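You operate a simulated robot arm through the tools that you are given. There is no shell and no other tool.

You are at the controls of a simulated robot arm. One attempt, no reset.

JOB
Put things in order on the setting bench. At the end: the yellow meter (marked "- - -") is on the blanking plate; the orifice block from the setting bench stands where the red wheel stood; the orange plug stands where the orifice block stood; the red wheel stands on top of the silver plain strip; whatever was shut is shut again. Leave all else as you found it, and nothing knocked over.

It is judged by the outcome, as a careful person would: the job done as asked, and still so three seconds after it is handed in. It fails if anything else is knocked over, pushed out of place, dropped, spilled or broken.

ROBOT AND FRAMES
A 7-joint arm with a two-finger parallel gripper, fixed in place. Base frame: the origin is at the foot of the arm, x ahead of it, y to its left, z up; the work surface is at about z = 0. Lengths are in mm, angles in degrees, forces in N, time in s.
With the tool pointing down near the work surface it reaches from about 220 to 580 mm from the base axis. Its first joint turns from -66.0 to 66.0 degrees. Payload 2.5 kg.
Tool frame: the origin (TCP) lies between the finger pads and is the grasp point; the fingertips stand 23 mm ahead of it; z points along the fingers, y is the line along which they close. Largest opening 94 mm; finger width 38, thickness 10; the body of the gripper, 54 by 96 mm, starts 39 mm behind the TCP.
Orientation is that of the tool frame in the base frame, as a unit quaternion [x, y, z, w]. With the fingers straight down and closing along the base's y, the tool's x points along the base's -x, its y along +y and its z along -z.

CONTROLS
- The arm moves only by the tool jog_arm. Its arguments are lists of equal length, an entry for each row: "dp": the shift along the tool's x, y, z in mm, a list of three; "angular": the turn, a rotation vector about the tool's x, y, z in degrees, a list of three; "hand": the opening, from 0 (shut) to 1 (fully open). In form: {"dp": [[x, y, z], ...], "angular": [[ax, ay, az], ...], "hand": [hand, ...]}. A call has 1 to 20 rows; each row is the pose to reach, as a shift and turn from the pose commanded when the call began, along the tool's axes at that moment. Rows are played at 5 a second. More than 50 mm and 8.6 degrees between two rows, or a gripper value outside its range, and nothing of the call is played. A pose out of reach is approached as far as the arm can. The call stops where the force on the tool passes 40 N (or 10 N more than at its start, if that is more) or the arm is blocked; 0.2 s more then pass. The fingers move at their own pace (about 108 mm/s each) and stop on an object; they squeeze with about 31 N. The grip force told is the motor's: it shows also when the fingers shut on nothing. Time passes only in rows, and 0.2 s behind the last, so rows that repeat a pose let the fingers close. It gives the time, the measured TCP pose, the force on the tool (base axes), the opening and the grip force at its end, in the units of the frame above (readings bear some noise), with the torque about the TCP (base axes, N m) and any sound that the robot's microphone picked up.
- Cameras (640 x 400 px; columns grow to the right, rows downward): "scene" is fixed at [113.8, -407.6, 537.9]; the picture's right is [0.85, -0.52, 0.00], its down [-0.33, -0.53, -0.78] and it looks along [0.41, 0.67, -0.62] (base axes); focal length 316 px, centre (320, 200). "wrist" rides on the gripper at [86, 16, -75] in the tool frame; the picture's right is [-0.18, 0.98, 0.00], its down [-0.58, -0.11, -0.81] and it looks along [-0.79, -0.15, 0.59] (tool axes); focal length 243 px, centre (320, 200). There is no depth. A picture from a camera that has moved, and an enlarged one, comes with that camera's place and axes in the base frame and with its lens.
- camera(camera): a new picture of that camera. It takes no simulated time.
- enlarge(camera, box): a new picture of the part [left, top, right, bottom] of that camera's present view, enlarged. It takes no simulated time.
- job_done(): hands the job in; it is judged then, once.

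Nothing tells you positions but the pictures and the camera data. Unless the task says otherwise, let go and move clear before handing in.

The tools are called after ">>>" as name(argument=value, ...) on one line, values as JSON. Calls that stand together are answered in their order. jog_arm: Moves the arm, as the interface text tells. Its arguments: {"type":"object","properties":{"dp":{"type":"array","items":{"type":"array","items":{"type":"number"}}},"angular":{"type":"array","items":{"type":"array","items":{"type":"number"}}},"hand":{"type":"array","items":{"type":"number"}}},"required":["dp","angular","hand"]} The other tools are called the same way: camera (camera) takes a picture; enlarge (camera, box) takes an enlarged picture of a part of a camera's view; job_done () hands the job in.

At the start:

```text
time: 0.0
tool_pos: [334.7, -13.7, 321.3]
ee_rot: [0.001, 1.0, 0.0, -0.001]
wrist_force: [-0.7, -0.8, 0.1]
torque: [0.01, -0.04, 0.0]
grip_width: 94.1
grasp_force: 0.0
```

scene: 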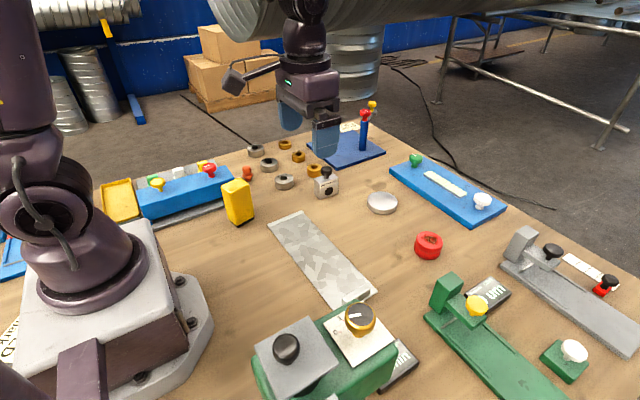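
wrist: 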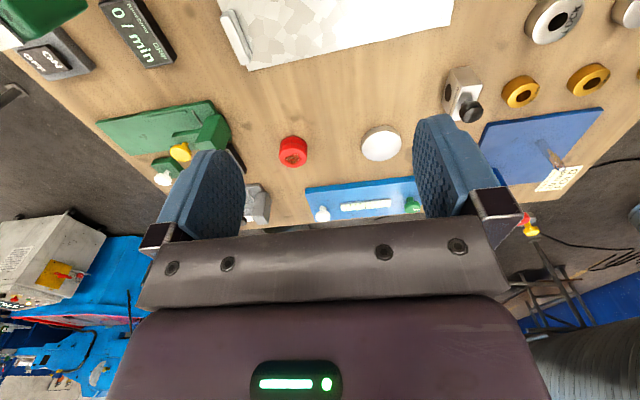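

I see a bench with many fixtures: a yellow box, a silver plate, a red wheel, several blocks and stations. I'll look closer before I move anything.

>>> enlarge(camera="scene", box=[80, 110, 280, 235])

>>> enlarge(camera="scene", box=[230, 90, 430, 215])

>>> enlarge(camera="scene", box=[380, 130, 640, 292])

>>> enlarge(camera="scene", box=[400, 230, 640, 400])

>>> enlarge(camera="scene", box=[230, 200, 450, 400])

>>> enlarge(camera="scene", box=[0, 150, 250, 400])

>>> enlarge(camera="wrist", box=[0, 0, 320, 220])

>>> enlarge(camera="wrist", box=[320, 0, 640, 220])

```text
3.20 times, centred on (180, 172) of scene
camera zoom: at [113.8, -407.6, 537.9], right [0.85, -0.52, 0.0], down [-0.33, -0.53, -0.78], along [0.41, 0.67, -0.62], focal length 1012 px, centre (768, 288)
```

zoom: 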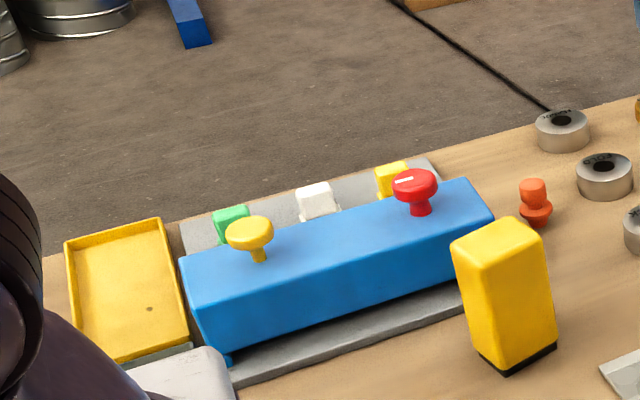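

```text
3.20 times, centred on (330, 152) of scene
camera zoom: at [113.8, -407.6, 537.9], right [0.85, -0.52, 0.0], down [-0.33, -0.53, -0.78], along [0.41, 0.67, -0.62], focal length 1012 px, centre (288, 352)
```

zoom: 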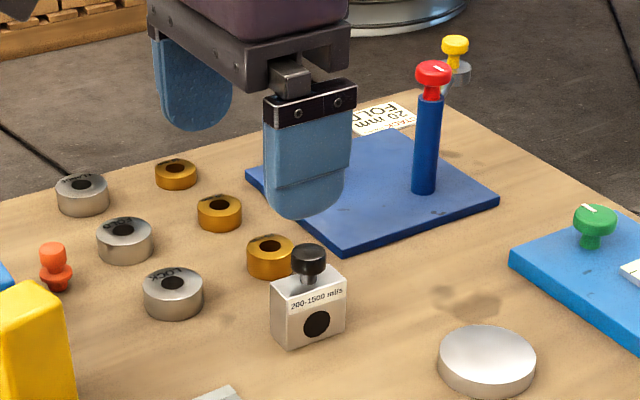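

```text
2.46 times, centred on (510, 211) of scene
camera zoom: at [113.8, -407.6, 537.9], right [0.85, -0.52, 0.0], down [-0.33, -0.53, -0.78], along [0.41, 0.67, -0.62], focal length 779 px, centre (-148, 173)
```

zoom: 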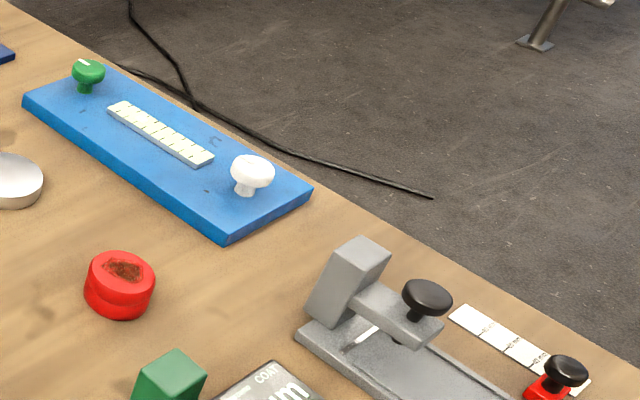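

```text
2.35 times, centred on (520, 315) of scene
camera zoom: at [113.8, -407.6, 537.9], right [0.85, -0.52, 0.0], down [-0.33, -0.53, -0.78], along [0.41, 0.67, -0.62], focal length 744 px, centre (-151, -71)
```

zoom: 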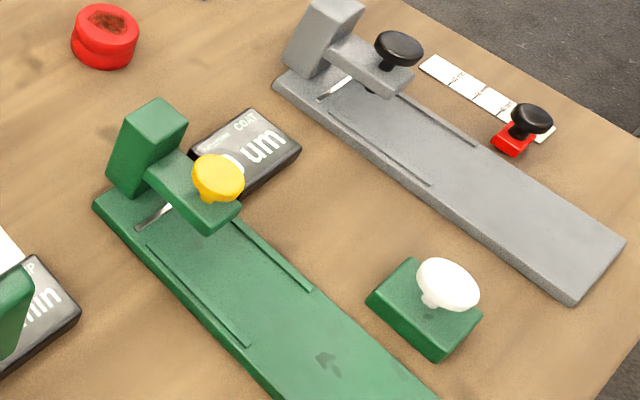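

```text
2.00 times, centred on (340, 300) of scene
camera zoom: at [113.8, -407.6, 537.9], right [0.85, -0.52, 0.0], down [-0.33, -0.53, -0.78], along [0.41, 0.67, -0.62], focal length 633 px, centre (280, 0)
```

zoom: 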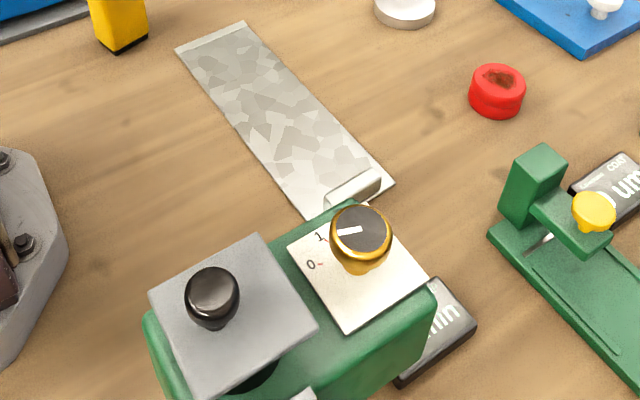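

```text
1.60 times, centred on (125, 275) of scene
camera zoom: at [113.8, -407.6, 537.9], right [0.85, -0.52, 0.0], down [-0.33, -0.53, -0.78], along [0.41, 0.67, -0.62], focal length 506 px, centre (632, 80)
```

zoom: 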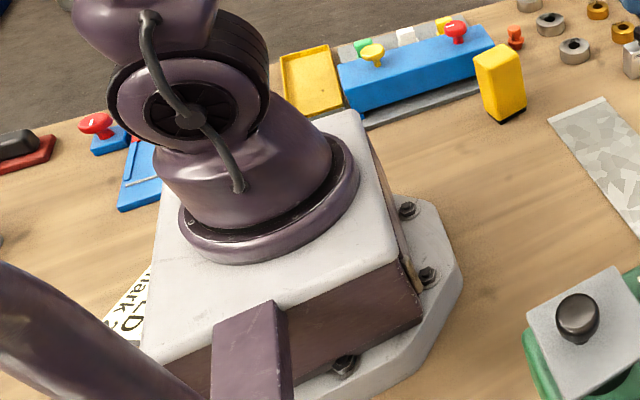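

```text
1.82 times, centred on (160, 110) of wrist
camera zoom: at [248.1, 3.0, 396.7], right [0.18, 0.98, 0.0], down [0.58, -0.11, 0.81], along [0.79, -0.15, -0.59], focal length 441 px, centre (611, 364)
```

zoom: 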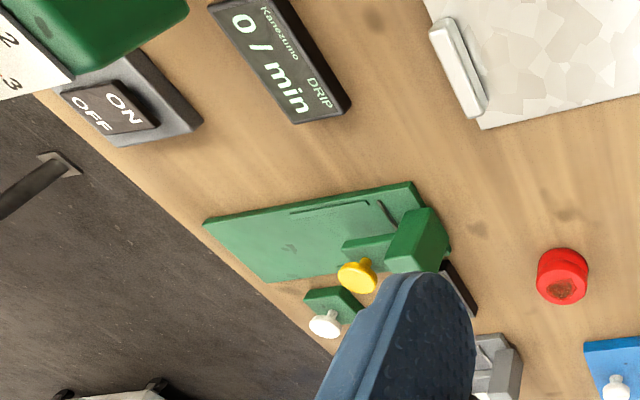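

```text
1.82 times, centred on (480, 110) of wrist
camera zoom: at [248.1, 3.0, 396.7], right [0.18, 0.98, 0.0], down [0.58, -0.11, 0.81], along [0.79, -0.15, -0.59], focal length 441 px, centre (29, 364)
```

zoom: 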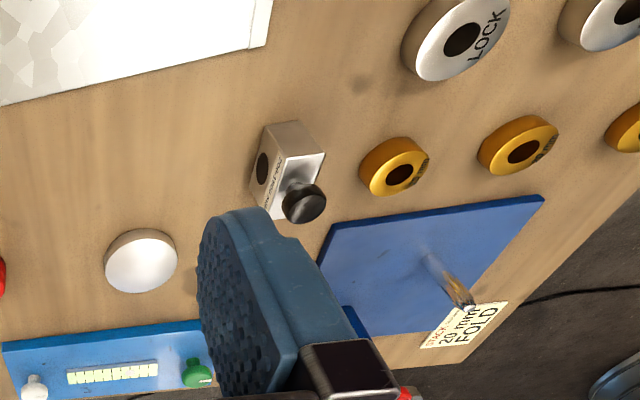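

I take the red wheel to be near (580,-110), the block marked 200-1500 ml/s near (518,219), and the orange plug near (339,379). I need better views to identify the meter, the blanking plate and the plain strip, so I'll swing left at height to look.

>>> jog_arm(dp=[[1.4, 47, 0], [9.2, 93, 0], [23.4, 137.6, 0], [43.7, 179.7, 0], [69.7, 218.6, 0], [100.7, 253.5, 0]], angular=[[0, 0, -8], [0, 0, -16], [0, 0, -24], [0, 0, -32], [0, 0, -40], [0, 0, -48]], hand=[1, 1, 1, 1, 1, 1])

```text
time: 1.4
tool_pos: [233.4, 240.5, 323.1]
ee_rot: [-0.408, 0.913, 0.0, -0.001]
wrist_force: [0.4, -1.7, -1.0]
torque: [0.02, 0.0, 0.02]
grip_width: 94.1
grasp_force: 0.0
```

>>> camera(camera="wrist")

>>> camera(camera="scene")

```text
taken
camera wrist: at [163.1, 187.1, 396.6], right [-0.61, 0.79, 0.0], down [0.47, 0.36, 0.81], along [0.64, 0.49, -0.59], focal length 243 px, centre (320, 200)
```

wrist: 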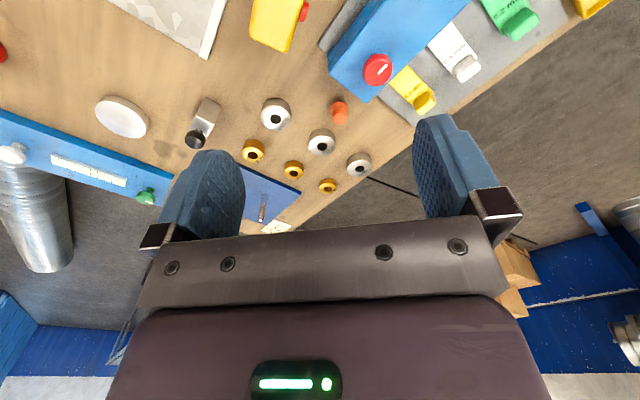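

```text
taken
```

scene: 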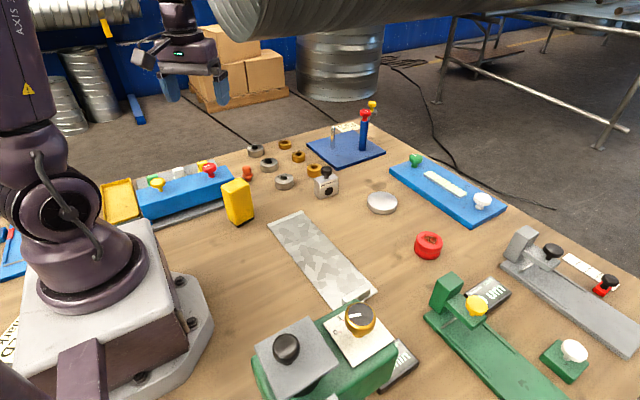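

>>> enlarge(camera="wrist", box=[240, 0, 640, 220])

>>> enlarge(camera="wrist", box=[200, 0, 400, 125])

>>> enlarge(camera="scene", box=[230, 90, 430, 215])

>>> enlarge(camera="wrist", box=[0, 0, 330, 220])

```text
1.60 times, centred on (440, 110) of wrist
camera zoom: at [163.1, 187.1, 396.6], right [-0.61, 0.79, 0.0], down [0.47, 0.36, 0.81], along [0.64, 0.49, -0.59], focal length 388 px, centre (128, 344)
```

zoom: 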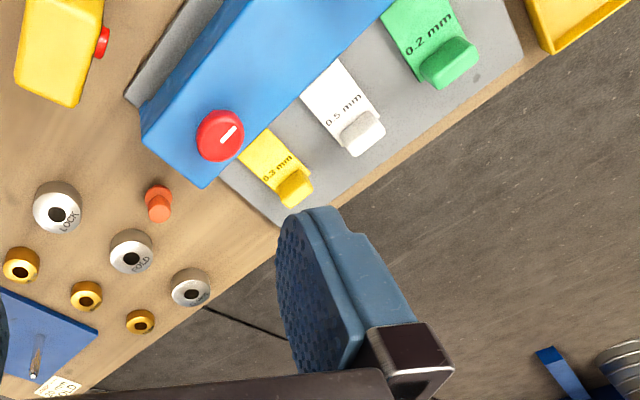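

```text
3.20 times, centred on (300, 62) of wrist
camera zoom: at [163.1, 187.1, 396.6], right [-0.61, 0.79, 0.0], down [0.47, 0.36, 0.81], along [0.64, 0.49, -0.59], focal length 776 px, centre (384, 640)
```

zoom: 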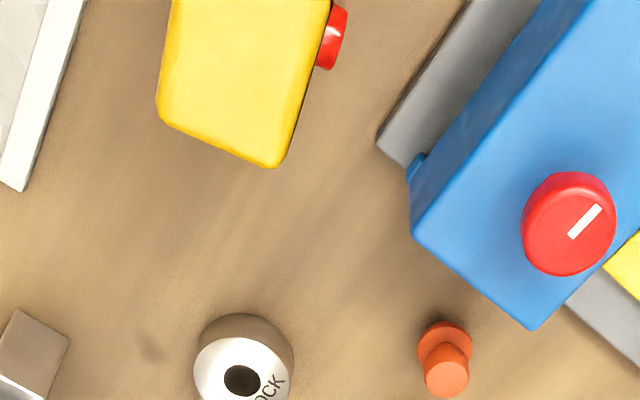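

```text
3.20 times, centred on (330, 152) of scene
camera zoom: at [113.8, -407.7, 537.9], right [0.85, -0.52, 0.0], down [-0.33, -0.53, -0.78], along [0.41, 0.67, -0.62], focal length 1012 px, centre (288, 352)
```

zoom: 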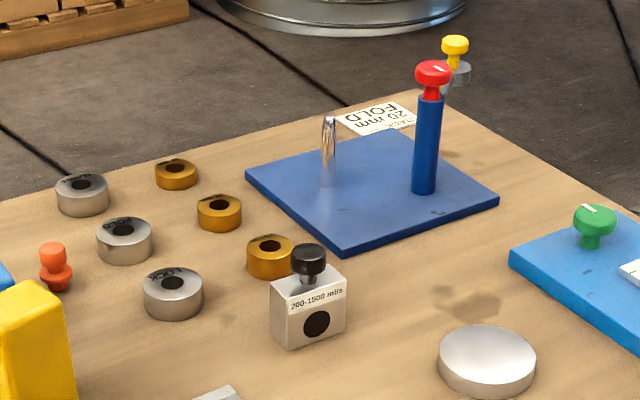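

```text
1.82 times, centred on (165, 110) of wrist
camera zoom: at [163.1, 187.1, 396.6], right [-0.61, 0.79, 0.0], down [0.47, 0.36, 0.81], along [0.64, 0.49, -0.59], focal length 441 px, centre (602, 364)
```

zoom: 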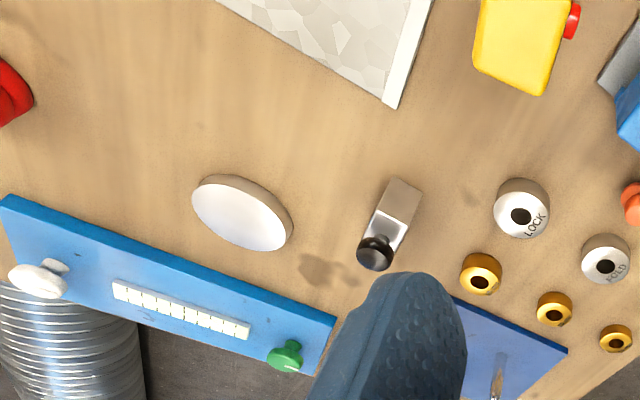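

The standing yellow box near (257,199) has a red button on its far side, so it is probably the meter. I'll swing right to see the rest of the bench, especially the green box with the grey lid.

>>> jog_arm(dp=[[5, -46.4, 0], [16.5, -91.7, 0], [34.1, -135, 0], [57.6, -175.4, 0], [86.5, -212.1, 0], [120.3, -244.5, 0], [158.2, -271.8, 0], [199.5, -293.6, 0], [243.5, -309.4, 0], [289.2, -319, 0], [335.9, -322.1, 0]], angular=[[0, 0, 8], [0, 0, 16], [0, 0, 24], [0, 0, 32], [0, 0, 40], [0, 0, 48], [0, 0, 56], [0, 0, 64], [0, 0, 72], [0, 0, 80], [0, 0, 88]], hand=[1, 1, 1, 1, 1, 1, 1, 1, 1, 1, 1])

```text
time: 3.8
tool_pos: [248.2, -224.5, 321.1]
ee_rot: [0.343, 0.939, 0.0, 0.001]
wrist_force: [0.0, 0.0, 1.2]
torque: [0.03, -0.01, 0.01]
grip_width: 93.8
grasp_force: 0.0
```

>>> camera(camera="wrist")

>>> enlarge(camera="wrist", box=[0, 0, 320, 200])

>>> enlarge(camera="wrist", box=[220, 0, 540, 200])

>>> enlarge(camera="scene", box=[230, 200, 450, 400])

```text
taken
camera wrist: at [192.0, -156.7, 396.2], right [0.77, 0.63, 0.0], down [0.37, -0.46, 0.81], along [0.51, -0.62, -0.59], focal length 243 px, centre (320, 200)
```

wrist: 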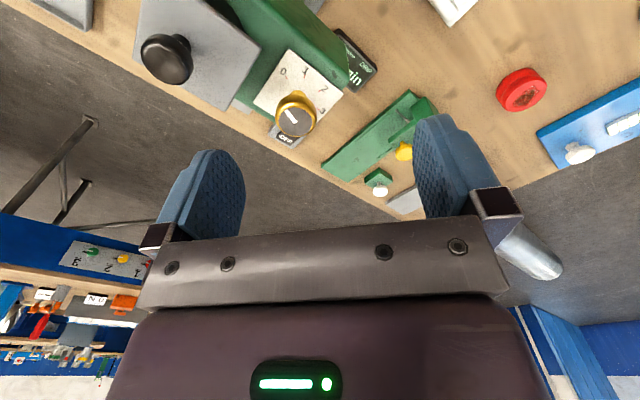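

```text
2.00 times, centred on (160, 100) of wrist
camera zoom: at [192.0, -156.7, 396.2], right [0.77, 0.63, 0.0], down [0.37, -0.46, 0.81], along [0.51, -0.62, -0.59], focal length 485 px, centre (640, 400)
```

zoom: 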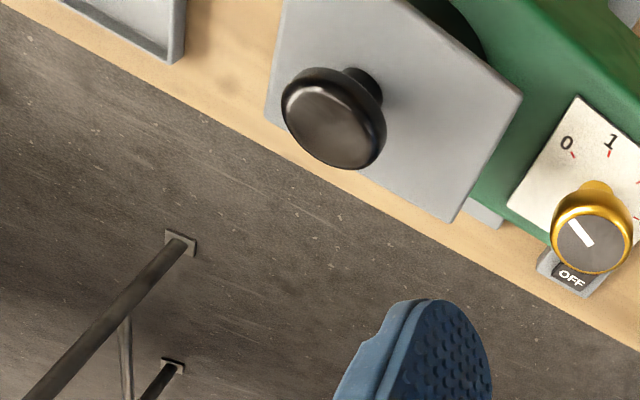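

```text
2.00 times, centred on (380, 100) of wrist
camera zoom: at [192.0, -156.7, 396.2], right [0.77, 0.63, 0.0], down [0.37, -0.46, 0.81], along [0.51, -0.62, -0.59], focal length 485 px, centre (200, 400)
```

zoom: 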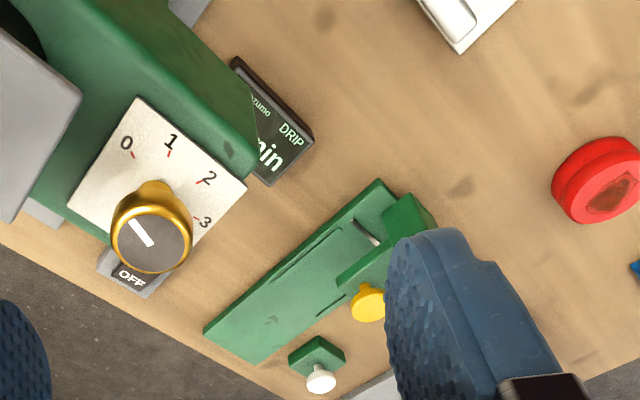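

```text
2.00 times, centred on (340, 300) of scene
camera zoom: at [113.8, -407.6, 537.9], right [0.85, -0.52, 0.0], down [-0.33, -0.53, -0.78], along [0.41, 0.67, -0.62], focal length 633 px, centre (280, 0)
```

zoom: 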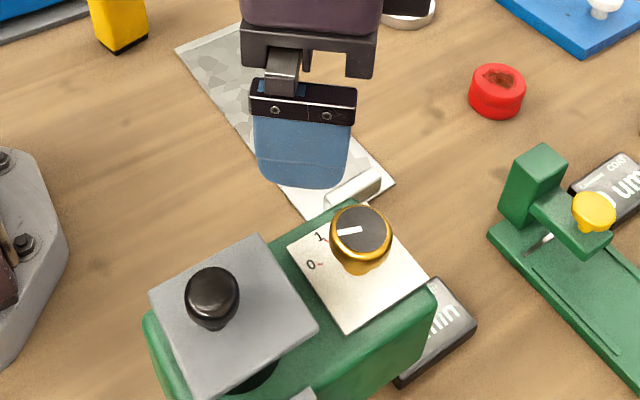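

The green unit is a drip machine, and its grey lid covers a reservoir. Next I'll move out over the far side to look at the silver disc, the block and the red wheel.

>>> jog_arm(dp=[[1.4, 46.8, 0], [9.4, 92.8, 0], [23.7, 137.3, 0], [44, 179.4, 0], [70, 218.2, 0], [62, 261.5, 15], [54, 304.8, 30], [46, 348.1, 45], [38, 391.4, 60]], angular=[[0, 0, -8], [0, 0, -16], [0, 0, -24], [0, 0, -32], [0, 0, -40], [0, 0, -40], [0, 0, -40], [0, 0, -40], [0, 0, -40]], hand=[1, 1, 1, 1, 1, 1, 1, 1, 1])

```text
time: 5.8
tool_pos: [471.8, 99.2, 261.9]
ee_rot: [0.0, 1.0, 0.0, 0.0]
wrist_force: [0.4, -0.7, 0.0]
torque: [-0.01, 0.0, -0.04]
grip_width: 93.9
grasp_force: 0.0
```

>>> camera(camera="wrist")

>>> enlarge(camera="wrist", box=[160, 0, 480, 200])

>>> enlarge(camera="wrist", box=[0, 0, 320, 200])

>>> enlarge(camera="wrist", box=[320, 0, 640, 200])

```text
taken
camera wrist: at [384.9, 115.7, 336.8], right [0.18, 0.98, 0.0], down [0.58, -0.11, 0.81], along [0.79, -0.15, -0.59], focal length 243 px, centre (320, 200)
```

wrist: 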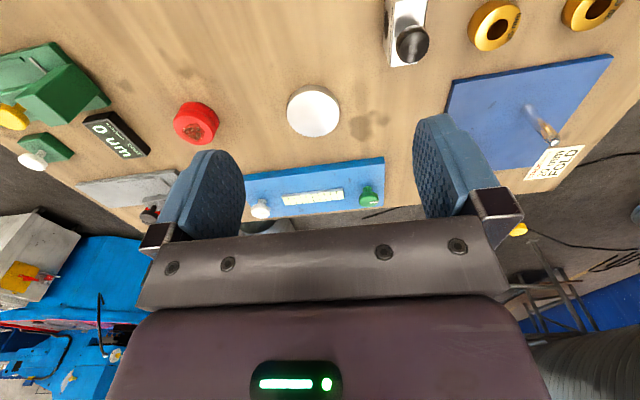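

```text
2.00 times, centred on (320, 100) of wrist
camera zoom: at [384.9, 115.7, 336.8], right [0.18, 0.98, 0.0], down [0.58, -0.11, 0.81], along [0.79, -0.15, -0.59], focal length 485 px, centre (320, 400)
```

zoom: 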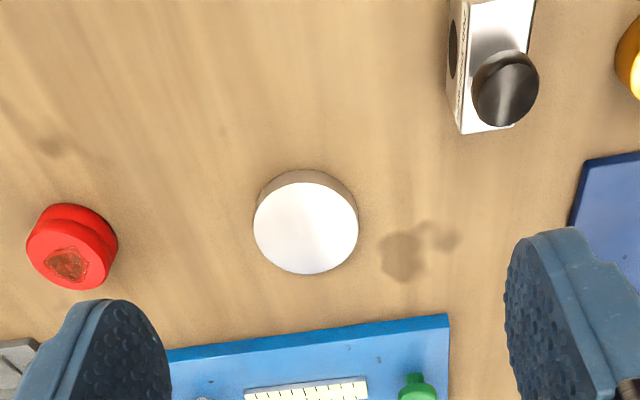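

```text
2.00 times, centred on (160, 100) of wrist
camera zoom: at [384.9, 115.7, 336.8], right [0.18, 0.98, 0.0], down [0.58, -0.11, 0.81], along [0.79, -0.15, -0.59], focal length 485 px, centre (640, 400)
```

zoom: 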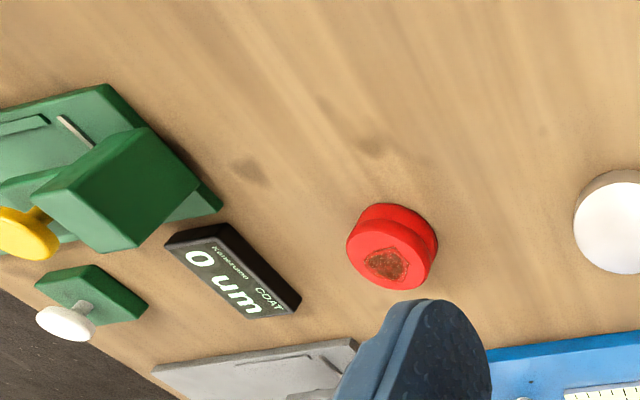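

```text
2.00 times, centred on (480, 100) of wrist
camera zoom: at [384.9, 115.7, 336.8], right [0.18, 0.98, 0.0], down [0.58, -0.11, 0.81], along [0.79, -0.15, -0.59], focal length 485 px, centre (0, 400)
```

zoom: 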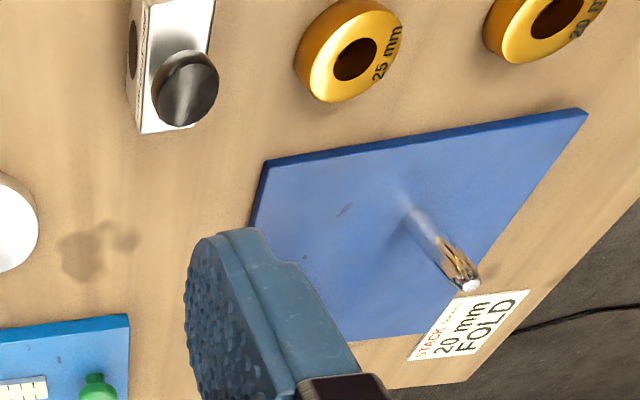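

The silver disc is at about (596,65), 80 mm across, and is probably the blanking plate. The zinc sheet, 95x300 mm, is probably the plain strip. I want to see the hidden face of the yellow box, so I'll go round to its +y side.

>>> jog_arm(dp=[[18.5, 19.25, 2.67], [37, 38.5, 5.3], [55.5, 57.75, 8], [74, 77, 10.7], [92.5, 96.25, 13.3], [111, 115.5, 16], [129.5, 134.75, 18.7], [148, 154, 21.3], [166.5, 173.25, 24], [185, 192.5, 26.7], [203.5, 211.75, 29.3], [222, 231, 32]], angular=[[0, 0, 7.5], [0, 0, 15], [0, 0, 22.5], [0, 0, 30], [0, 0, 37.5], [0, 0, 45], [0, 0, 52.5], [0, 0, 60], [0, 0, 67.5], [0, 0, 75], [0, 0, 82.5], [0, 0, 90]], hand=[1, 1, 1, 1, 1, 1, 1, 1, 1, 1, 1, 1])

```text
time: 8.4
tool_pos: [249.3, 330.8, 230.5]
ee_rot: [0.708, 0.706, -0.002, 0.0]
wrist_force: [-0.1, 0.8, 0.9]
torque: [-0.03, 0.0, -0.02]
grip_width: 93.9
grasp_force: 0.1
```

>>> camera(camera="wrist")

>>> enlarge(camera="wrist", box=[220, 0, 480, 162])

>>> camera(camera="scene")

```text
taken
camera wrist: at [265.6, 417.3, 305.3], right [0.98, -0.19, 0.0], down [-0.11, -0.58, 0.81], along [-0.15, -0.79, -0.59], focal length 243 px, centre (320, 200)
```

wrist: 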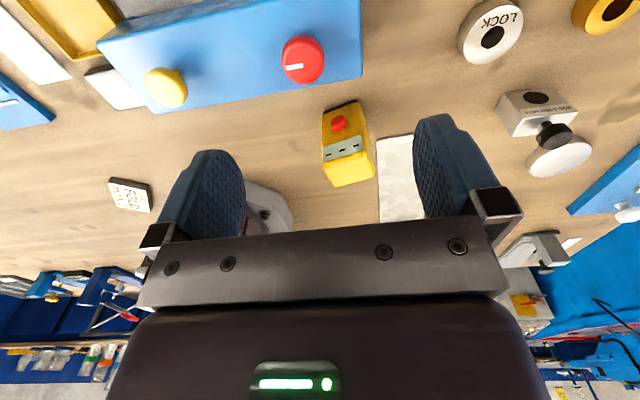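

```text
2.46 times, centred on (350, 81) of wrist
camera zoom: at [265.6, 417.3, 305.3], right [0.98, -0.19, 0.0], down [-0.11, -0.58, 0.81], along [-0.15, -0.79, -0.59], focal length 597 px, centre (246, 493)
```

zoom: 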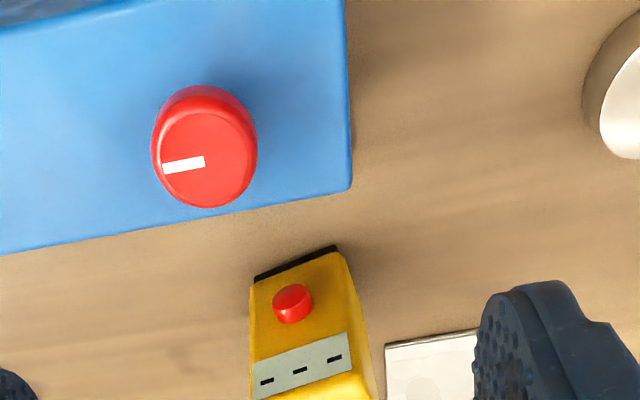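

```text
taken
```

scene: 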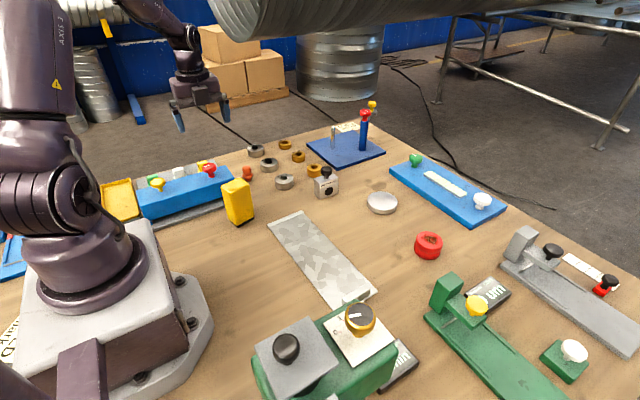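

Confirmed: the yellow box shows "- - -" and has a red button on its +y face. I'll check the left edge of this view, then look at the whole strip and the area near the base for other strips or plates.

>>> enlarge(camera="wrist", box=[0, 0, 240, 220])

>>> enlarge(camera="wrist", box=[380, 0, 640, 260])

>>> enlarge(camera="scene", box=[260, 200, 390, 320])

>>> enlarge(camera="scene", box=[0, 160, 120, 280])

```text
1.82 times, centred on (120, 110) of wrist
camera zoom: at [265.6, 417.3, 305.3], right [0.98, -0.19, 0.0], down [-0.11, -0.58, 0.81], along [-0.15, -0.79, -0.59], focal length 441 px, centre (684, 364)
```

zoom: 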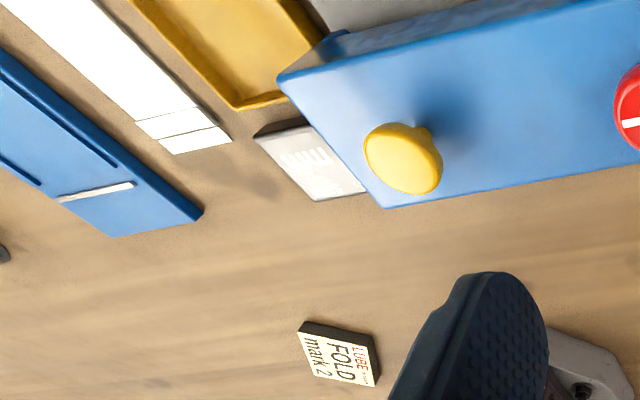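

```text
1.54 times, centred on (510, 130) of wrist
camera zoom: at [265.6, 417.3, 305.3], right [0.98, -0.19, 0.0], down [-0.11, -0.58, 0.81], along [-0.15, -0.79, -0.59], focal length 373 px, centre (28, 308)
```

zoom: 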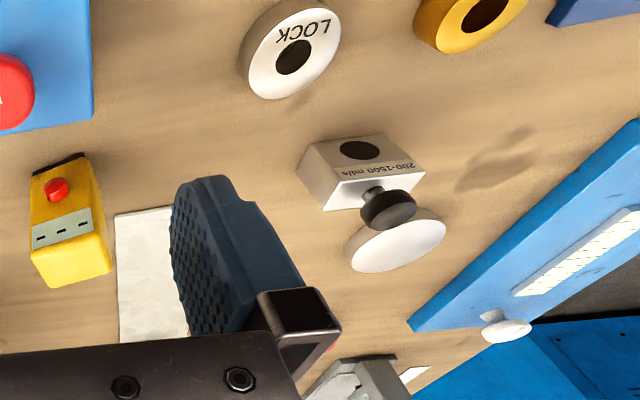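

```text
3.33 times, centred on (325, 260) of scene
camera zoom: at [113.8, -407.7, 537.9], right [0.85, -0.52, 0.0], down [-0.33, -0.53, -0.78], along [0.41, 0.67, -0.62], focal length 1054 px, centre (303, 0)
```

zoom: 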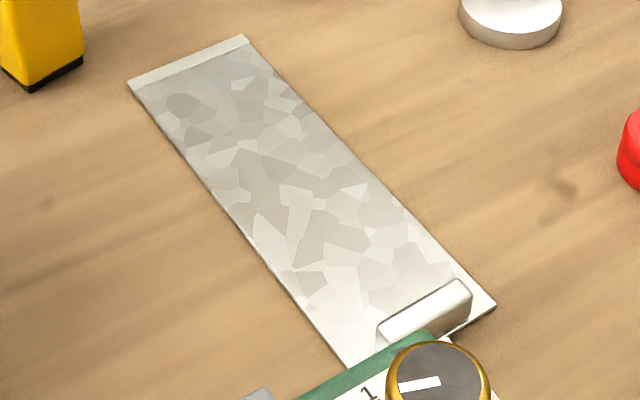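

```text
3.33 times, centred on (60, 220) of scene
camera zoom: at [113.8, -407.7, 537.9], right [0.85, -0.52, 0.0], down [-0.33, -0.53, -0.78], along [0.41, 0.67, -0.62], focal length 1054 px, centre (1187, 133)
```

zoom: 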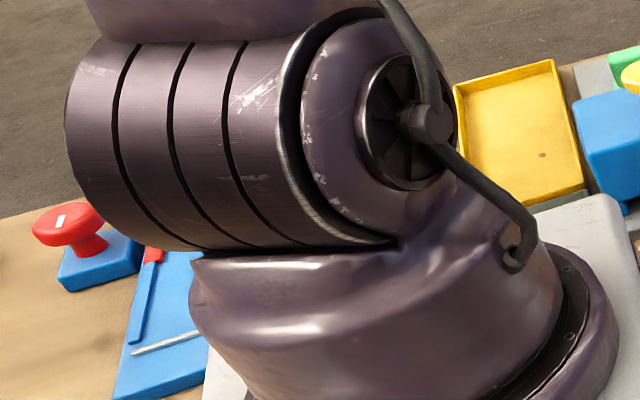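

All named things are visible, but I want to be sure what the zinc sheet with the end bar is: a loose strip or a cover. I'll bring the camera down along it.

>>> jog_arm(dp=[[-25, 28, 12], [-50, 56, 25], [-75, 84, 37], [-101, 111, 50]], angular=[[0, 0, 0], [0, 0, 0], [0, 0, 0], [0, 0, 0]], hand=[1, 1, 1, 1])

>>> camera(camera="wrist")

>>> enlarge(camera="wrist", box=[200, 0, 420, 200])

>>> enlarge(camera="wrist", box=[340, 0, 640, 200])

```text
time: 9.4
tool_pos: [360.3, 229.0, 178.2]
ee_rot: [0.707, 0.707, 0.0, 0.0]
wrist_force: [0.5, -0.1, -0.1]
torque: [0.01, 0.04, 0.0]
grip_width: 94.0
grasp_force: 0.1
```

```text
taken
camera wrist: at [376.7, 315.4, 254.3], right [0.98, -0.18, 0.0], down [-0.11, -0.58, 0.81], along [-0.15, -0.79, -0.59], focal length 243 px, centre (320, 200)
```

wrist: 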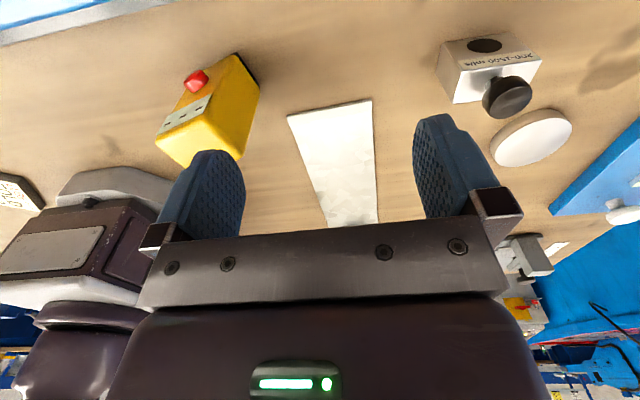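

```text
2.00 times, centred on (310, 100) of wrist
camera zoom: at [376.7, 315.4, 254.3], right [0.98, -0.18, 0.0], down [-0.11, -0.58, 0.81], along [-0.15, -0.79, -0.59], focal length 485 px, centre (340, 400)
```

zoom: 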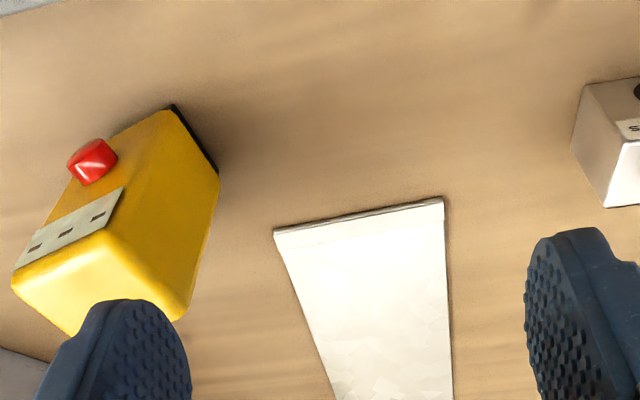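

```text
2.00 times, centred on (490, 100) of wrist
camera zoom: at [376.7, 315.4, 254.3], right [0.98, -0.18, 0.0], down [-0.11, -0.58, 0.81], along [-0.15, -0.79, -0.59], focal length 485 px, centre (-20, 400)
```

zoom: 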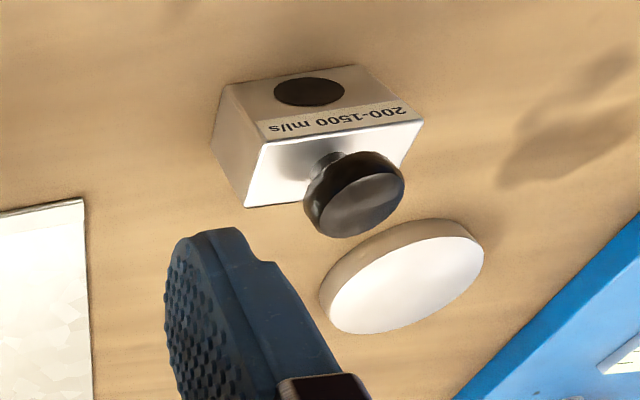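

I take the zinc sheet as the silver plain strip (x 315–410, y -130..165) and the disc as the blanking plate. The disc and the red wheel sit near the reach limit, so I'll test the reach over the disc with an empty gripper.

>>> jog_arm(dp=[[-23, 34, 8], [-47, 67, 16], [-70, 101, 25], [-94, 135, 33], [-117, 169, 41], [-141, 202, 50], [-164, 236, 58], [-164, 236, 88], [-164, 236, 113], [-164, 236, 113]], angular=[[0, 0, 0], [0, 0, 0], [0, 0, 0], [0, 0, 0], [0, 0, 0], [0, 0, 0], [0, 0, 0], [0, 0, 0], [0, 0, 0], [0, 0, 0]], hand=[1, 1, 1, 1, 1, 1, 1, 1, 1, 1])

>>> camera(camera="wrist")

>>> camera(camera="scene")

```text
time: 11.6
tool_pos: [592.8, 66.2, 66.3]
ee_rot: [0.707, 0.707, -0.001, 0.0]
wrist_force: [0.2, -0.1, -0.2]
torque: [-0.01, 0.02, 0.01]
grip_width: 93.9
grasp_force: 0.1
```

```text
taken
camera wrist: at [610.1, 151.4, 141.6], right [0.98, -0.18, 0.0], down [-0.11, -0.58, 0.81], along [-0.15, -0.79, -0.59], focal length 243 px, centre (320, 200)
```

wrist: 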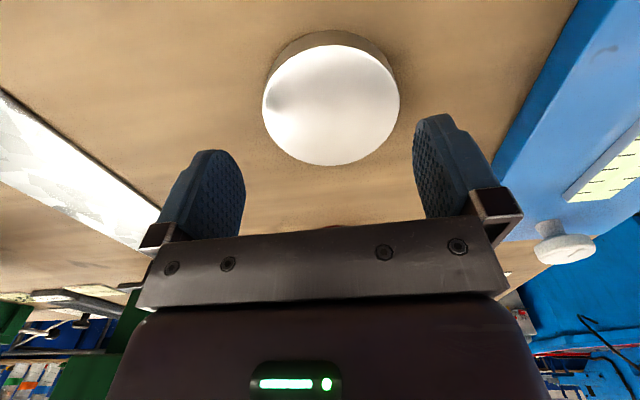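

```text
taken
```

scene: 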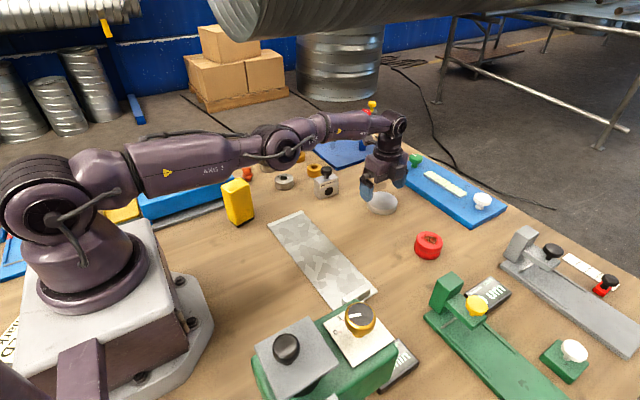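

The arm reaches about radius 596 there, which is good enough, and the disc is at about (599,66). Next I'll measure the red wheel.

>>> jog_arm(dp=[[0, 0, -35], [-35, -10, -35], [-70, -20, -35], [-105, -26, -35]], angular=[[0, 0, 0], [0, 0, 0], [0, 0, 0], [0, 0, 0]], hand=[1, 1, 1, 1])

>>> camera(camera="wrist")

>>> enlarge(camera="wrist", box=[220, 0, 420, 160])

```text
time: 12.6
tool_pos: [570.4, -40.7, 100.6]
ee_rot: [0.707, 0.707, 0.0, 0.0]
wrist_force: [0.4, -0.5, 0.1]
torque: [-0.01, -0.01, 0.0]
grip_width: 93.8
grasp_force: 0.1
```

```text
taken
camera wrist: at [586.8, 45.4, 175.8], right [0.98, -0.18, 0.0], down [-0.11, -0.58, 0.81], along [-0.15, -0.79, -0.59], focal length 243 px, centre (320, 200)
```

wrist: 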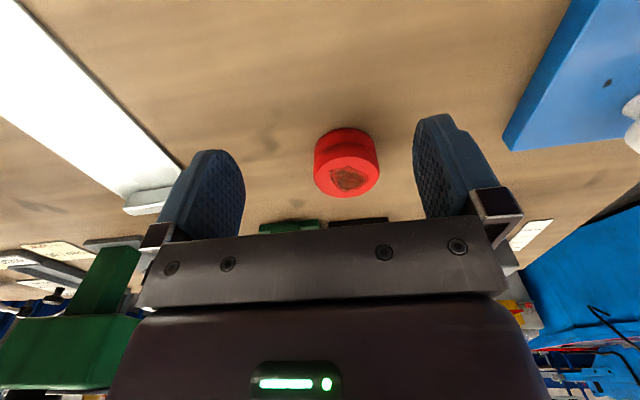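

```text
2.50 times, centred on (320, 80) of wrist
camera zoom: at [586.8, 45.4, 175.8], right [0.98, -0.18, 0.0], down [-0.11, -0.58, 0.81], along [-0.15, -0.79, -0.59], focal length 606 px, centre (320, 500)
```

zoom: 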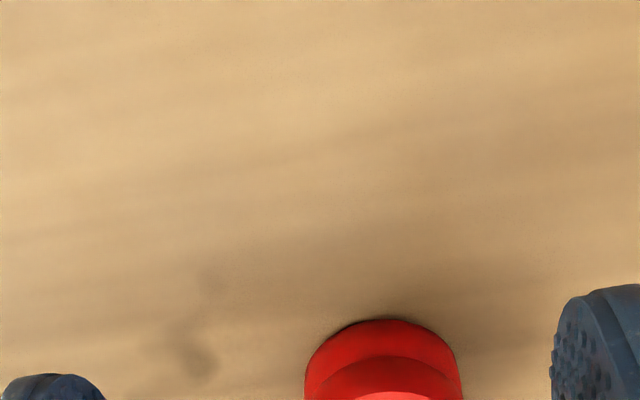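

The red wheel is at about (579,-116), roughly 55 mm across and 35 tall. The orifice block is about 60x25x52 plus its knob, at (502,186). I'll start with the meter and move above it, aligned to close across its 46 mm sides, clear of the button and display.

>>> jog_arm(dp=[[0, 0, -40], [30, -38, -50], [60, -77, -50], [91, -116, -50], [122, -155, -50], [153, -194, -50], [184, -233, -50], [215, -272, -50], [247, -311.5, -50], [247, -311.5, -50]], angular=[[0, 0, 0], [0, 0, -2], [0, 0, -4], [0, 0, -6], [0, 0, -8], [0, 0, -10], [0, 0, -12], [0, 0, -14.3], [0, 0, -14.3], [0, 0, -14.3]], hand=[1, 1, 1, 1, 1, 1, 1, 1, 1, 1])

>>> camera(camera="wrist")

>>> enlarge(camera="wrist", box=[200, 0, 440, 200])

>>> enlarge(camera="scene", box=[160, 110, 340, 240])

```text
refused: row 9 steps farther than a row can; nothing moved
```

```text
taken
camera wrist: at [586.8, 45.4, 175.8], right [0.98, -0.18, 0.0], down [-0.11, -0.58, 0.81], along [-0.15, -0.79, -0.59], focal length 243 px, centre (320, 200)
```

wrist: 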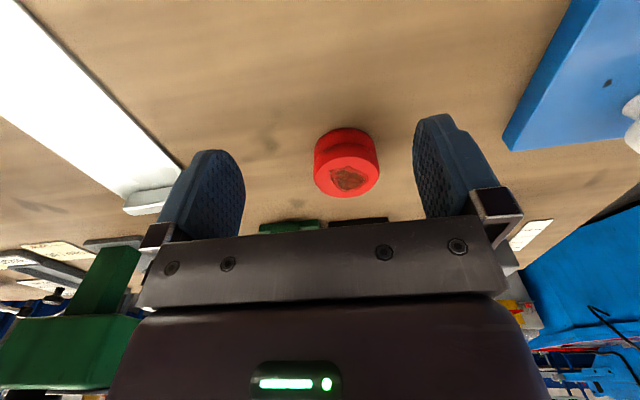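

```text
2.00 times, centred on (320, 100) of wrist
camera zoom: at [586.8, 45.4, 175.8], right [0.98, -0.18, 0.0], down [-0.11, -0.58, 0.81], along [-0.15, -0.79, -0.59], focal length 485 px, centre (320, 400)
```

zoom: 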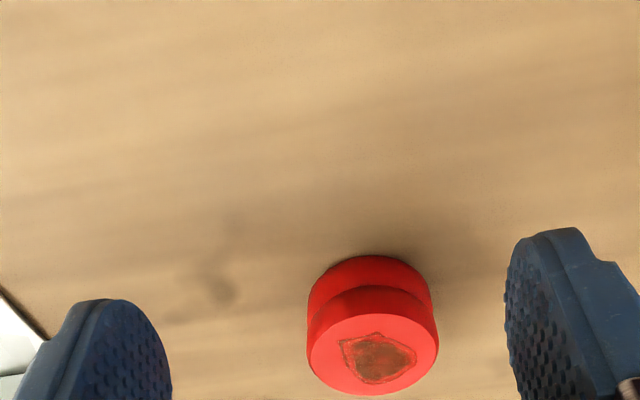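

```text
3.08 times, centred on (250, 175) of scene
camera zoom: at [113.8, -407.6, 537.9], right [0.85, -0.52, 0.0], down [-0.33, -0.53, -0.78], along [0.41, 0.67, -0.62], focal length 973 px, centre (535, 277)
```

zoom: 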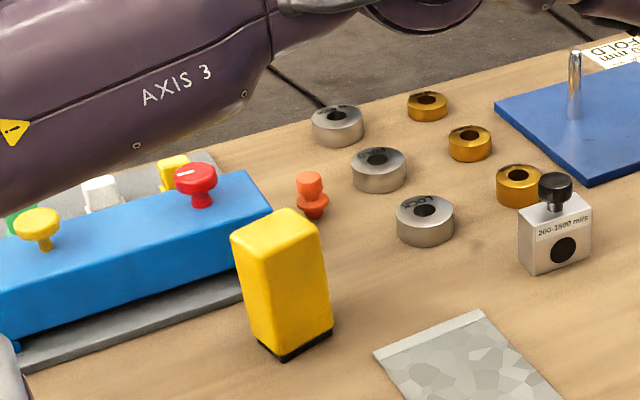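

The last row's step was too long, so I'll repeat the move with even steps.

>>> jog_arm(dp=[[0, 0, -45], [27, -34, -50], [55, -69, -50], [82, -104, -50], [110, -138, -50], [137, -173, -50], [165, -208, -50], [192, -242, -50], [220, -277, -50], [247, -311.5, -50], [247, -311.5, -50]], angular=[[0, 0, 0], [0, 0, -2], [0, 0, -4], [0, 0, -6], [0, 0, -8], [0, 0, -10], [0, 0, -12], [0, 0, -13], [0, 0, -14.3], [0, 0, -14.3], [0, 0, -14.3]], hand=[1, 1, 1, 1, 1, 1, 1, 1, 1, 1, 1])

>>> camera(camera="wrist")

>>> enlarge(camera="wrist", box=[200, 0, 440, 200])

>>> enlarge(camera="scene", box=[160, 110, 340, 240])

```text
time: 15.0
tool_pos: [258.9, 208.3, 151.8]
ee_rot: [0.613, 0.79, 0.0, 0.0]
wrist_force: [-0.1, 0.4, -0.8]
torque: [-0.02, -0.01, 0.0]
grip_width: 94.0
grasp_force: 0.1
```

```text
taken
camera wrist: at [253.0, 296.0, 226.7], right [1.0, 0.06, 0.0], down [0.04, -0.59, 0.81], along [0.05, -0.8, -0.59], focal length 243 px, centre (320, 200)
```

wrist: 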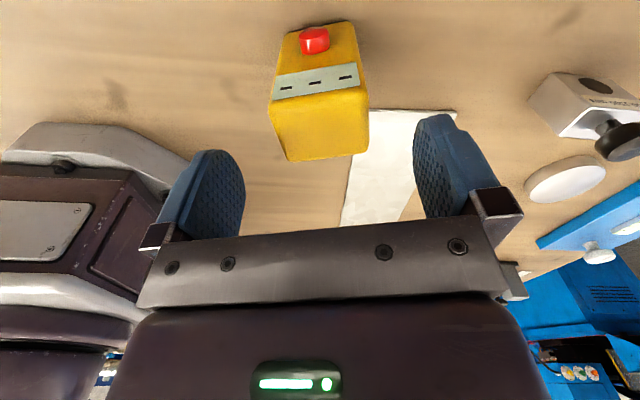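

```text
2.00 times, centred on (320, 100) of wrist
camera zoom: at [253.0, 296.0, 226.7], right [1.0, 0.06, 0.0], down [0.04, -0.59, 0.81], along [0.05, -0.8, -0.59], focal length 485 px, centre (320, 400)
```

zoom: 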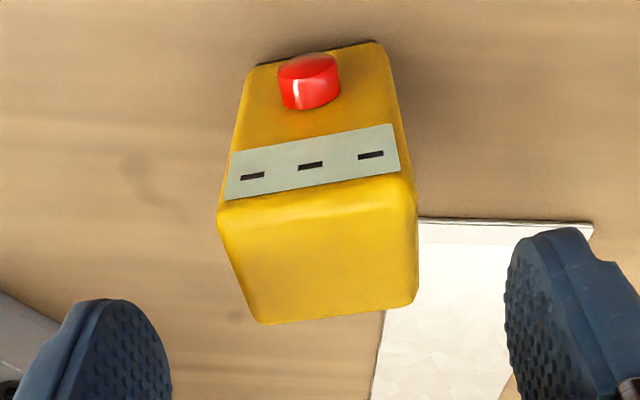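

```text
3.08 times, centred on (250, 175) of scene
camera zoom: at [113.7, -407.6, 537.9], right [0.85, -0.52, 0.0], down [-0.33, -0.53, -0.78], along [0.41, 0.67, -0.62], focal length 973 px, centre (535, 277)
```

zoom: 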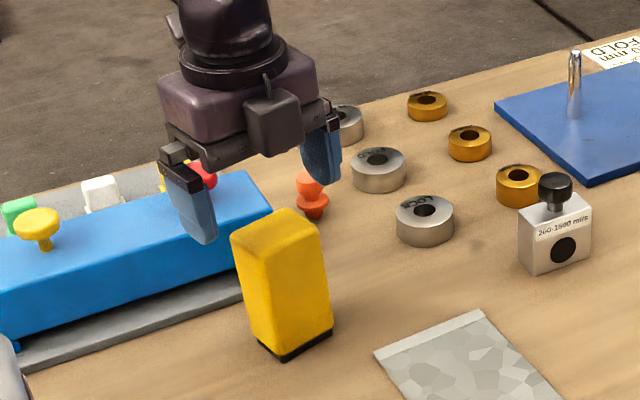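

The meter turns out to be about 54x44x100 mm and is square to the gripper, centred across the fingers to within a millimetre. I'll move 9 mm forward and descend to TCP z≈70, so the palm clears its top.

>>> jog_arm(dp=[[-9, 0, 0], [-9, 0, 25], [-9, 0, 50], [-9, 0, 68], [-9, 0, 82], [-9, 0, 82]], angular=[[0, 0, 0], [0, 0, 0], [0, 0, 0], [0, 0, 0], [0, 0, 0], [0, 0, 0]], hand=[1, 1, 1, 1, 1, 1])

>>> camera(camera="wrist")

>>> enlarge(camera="scene", box=[160, 110, 340, 240])

```text
time: 16.2
tool_pos: [260.6, 200.4, 73.7]
ee_rot: [0.614, 0.789, 0.0, -0.001]
wrist_force: [-4.9, -2.7, 14.7]
torque: [0.07, -0.09, -0.01]
grip_width: 94.0
grasp_force: 0.1
stopped in row 6: the force on the tool passed its limit at 53 N (the readings are from after the stop); the commanded pose is now the measured one
```

```text
taken
camera wrist: at [255.8, 286.4, 148.2], right [1.0, 0.06, 0.0], down [0.04, -0.59, 0.8], along [0.05, -0.8, -0.59], focal length 243 px, centre (320, 200)
```

wrist: 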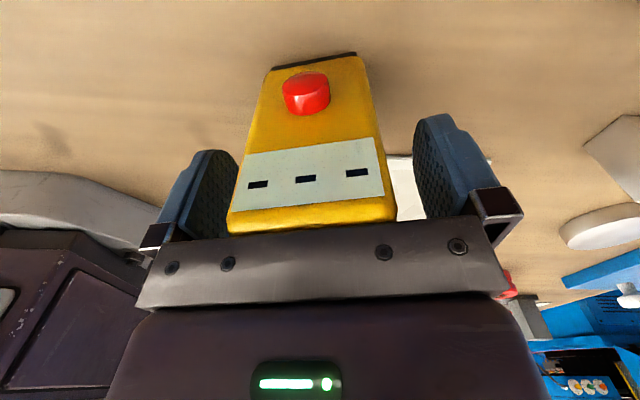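

```text
3.08 times, centred on (250, 175) of scene
camera zoom: at [113.7, -407.7, 537.9], right [0.85, -0.52, 0.0], down [-0.33, -0.53, -0.78], along [0.41, 0.67, -0.62], focal length 973 px, centre (535, 277)
```

zoom: 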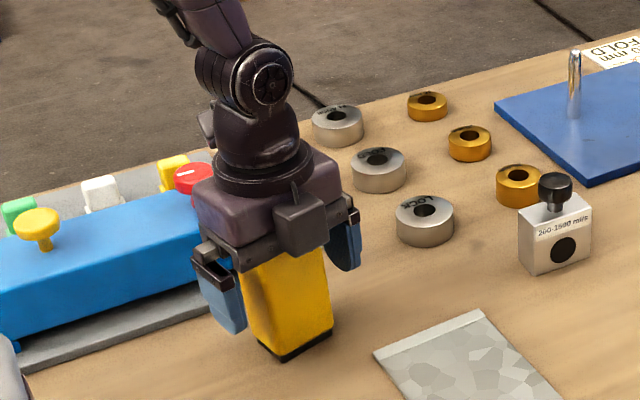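

The palm touched the meter's top at TCP z 73.7, so the meter is about 112 mm tall; it is still upright and in place. I'll back up 6 mm and close.

>>> jog_arm(dp=[[0, 0, -3], [0, 0, -7], [0, 0, -7]], angular=[[0, 0, 0], [0, 0, 0], [0, 0, 0]], hand=[1, 1, 1])

>>> jog_arm(dp=[[0, 0, 0], [0, 0, 0], [0, 0, 0], [0, 0, 0]], angular=[[0, 0, 0], [0, 0, 0], [0, 0, 0], [0, 0, 0]], hand=[0.7, 0.6, 0.4, 0.4])

>>> camera(camera="wrist")

>>> enlarge(camera="scene", box=[160, 110, 340, 240])

```text
time: 17.1
tool_pos: [262.7, 197.9, 79.1]
ee_rot: [0.614, 0.79, 0.001, 0.0]
wrist_force: [-0.2, -0.2, 0.2]
torque: [0.0, -0.03, 0.01]
grip_width: 93.9
grasp_force: 0.0
```

```text
time: 18.1
tool_pos: [261.7, 199.8, 78.3]
ee_rot: [0.614, 0.789, 0.001, -0.001]
wrist_force: [-0.3, -1.0, 1.6]
torque: [0.0, 0.1, 0.03]
grip_width: 55.7
grasp_force: 31.0
```

```text
taken
camera wrist: at [255.7, 286.5, 154.9], right [1.0, 0.06, 0.0], down [0.04, -0.59, 0.81], along [0.05, -0.8, -0.59], focal length 243 px, centre (320, 200)
```

wrist: 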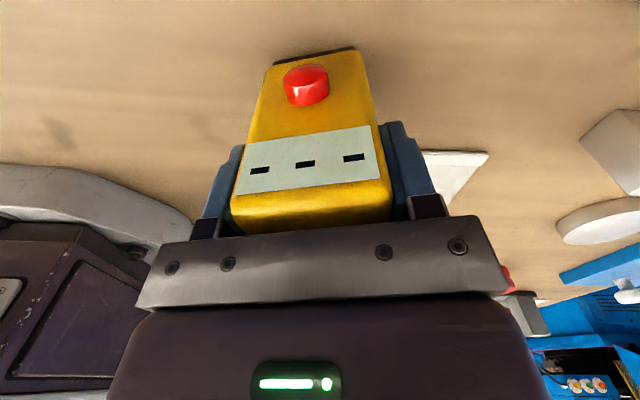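

```text
3.08 times, centred on (250, 175) of scene
camera zoom: at [113.7, -407.6, 537.9], right [0.85, -0.52, 0.0], down [-0.33, -0.53, -0.78], along [0.41, 0.67, -0.62], focal length 973 px, centre (535, 277)
```

zoom: 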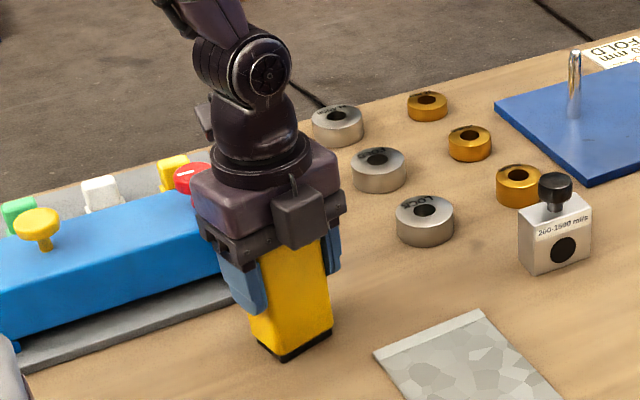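

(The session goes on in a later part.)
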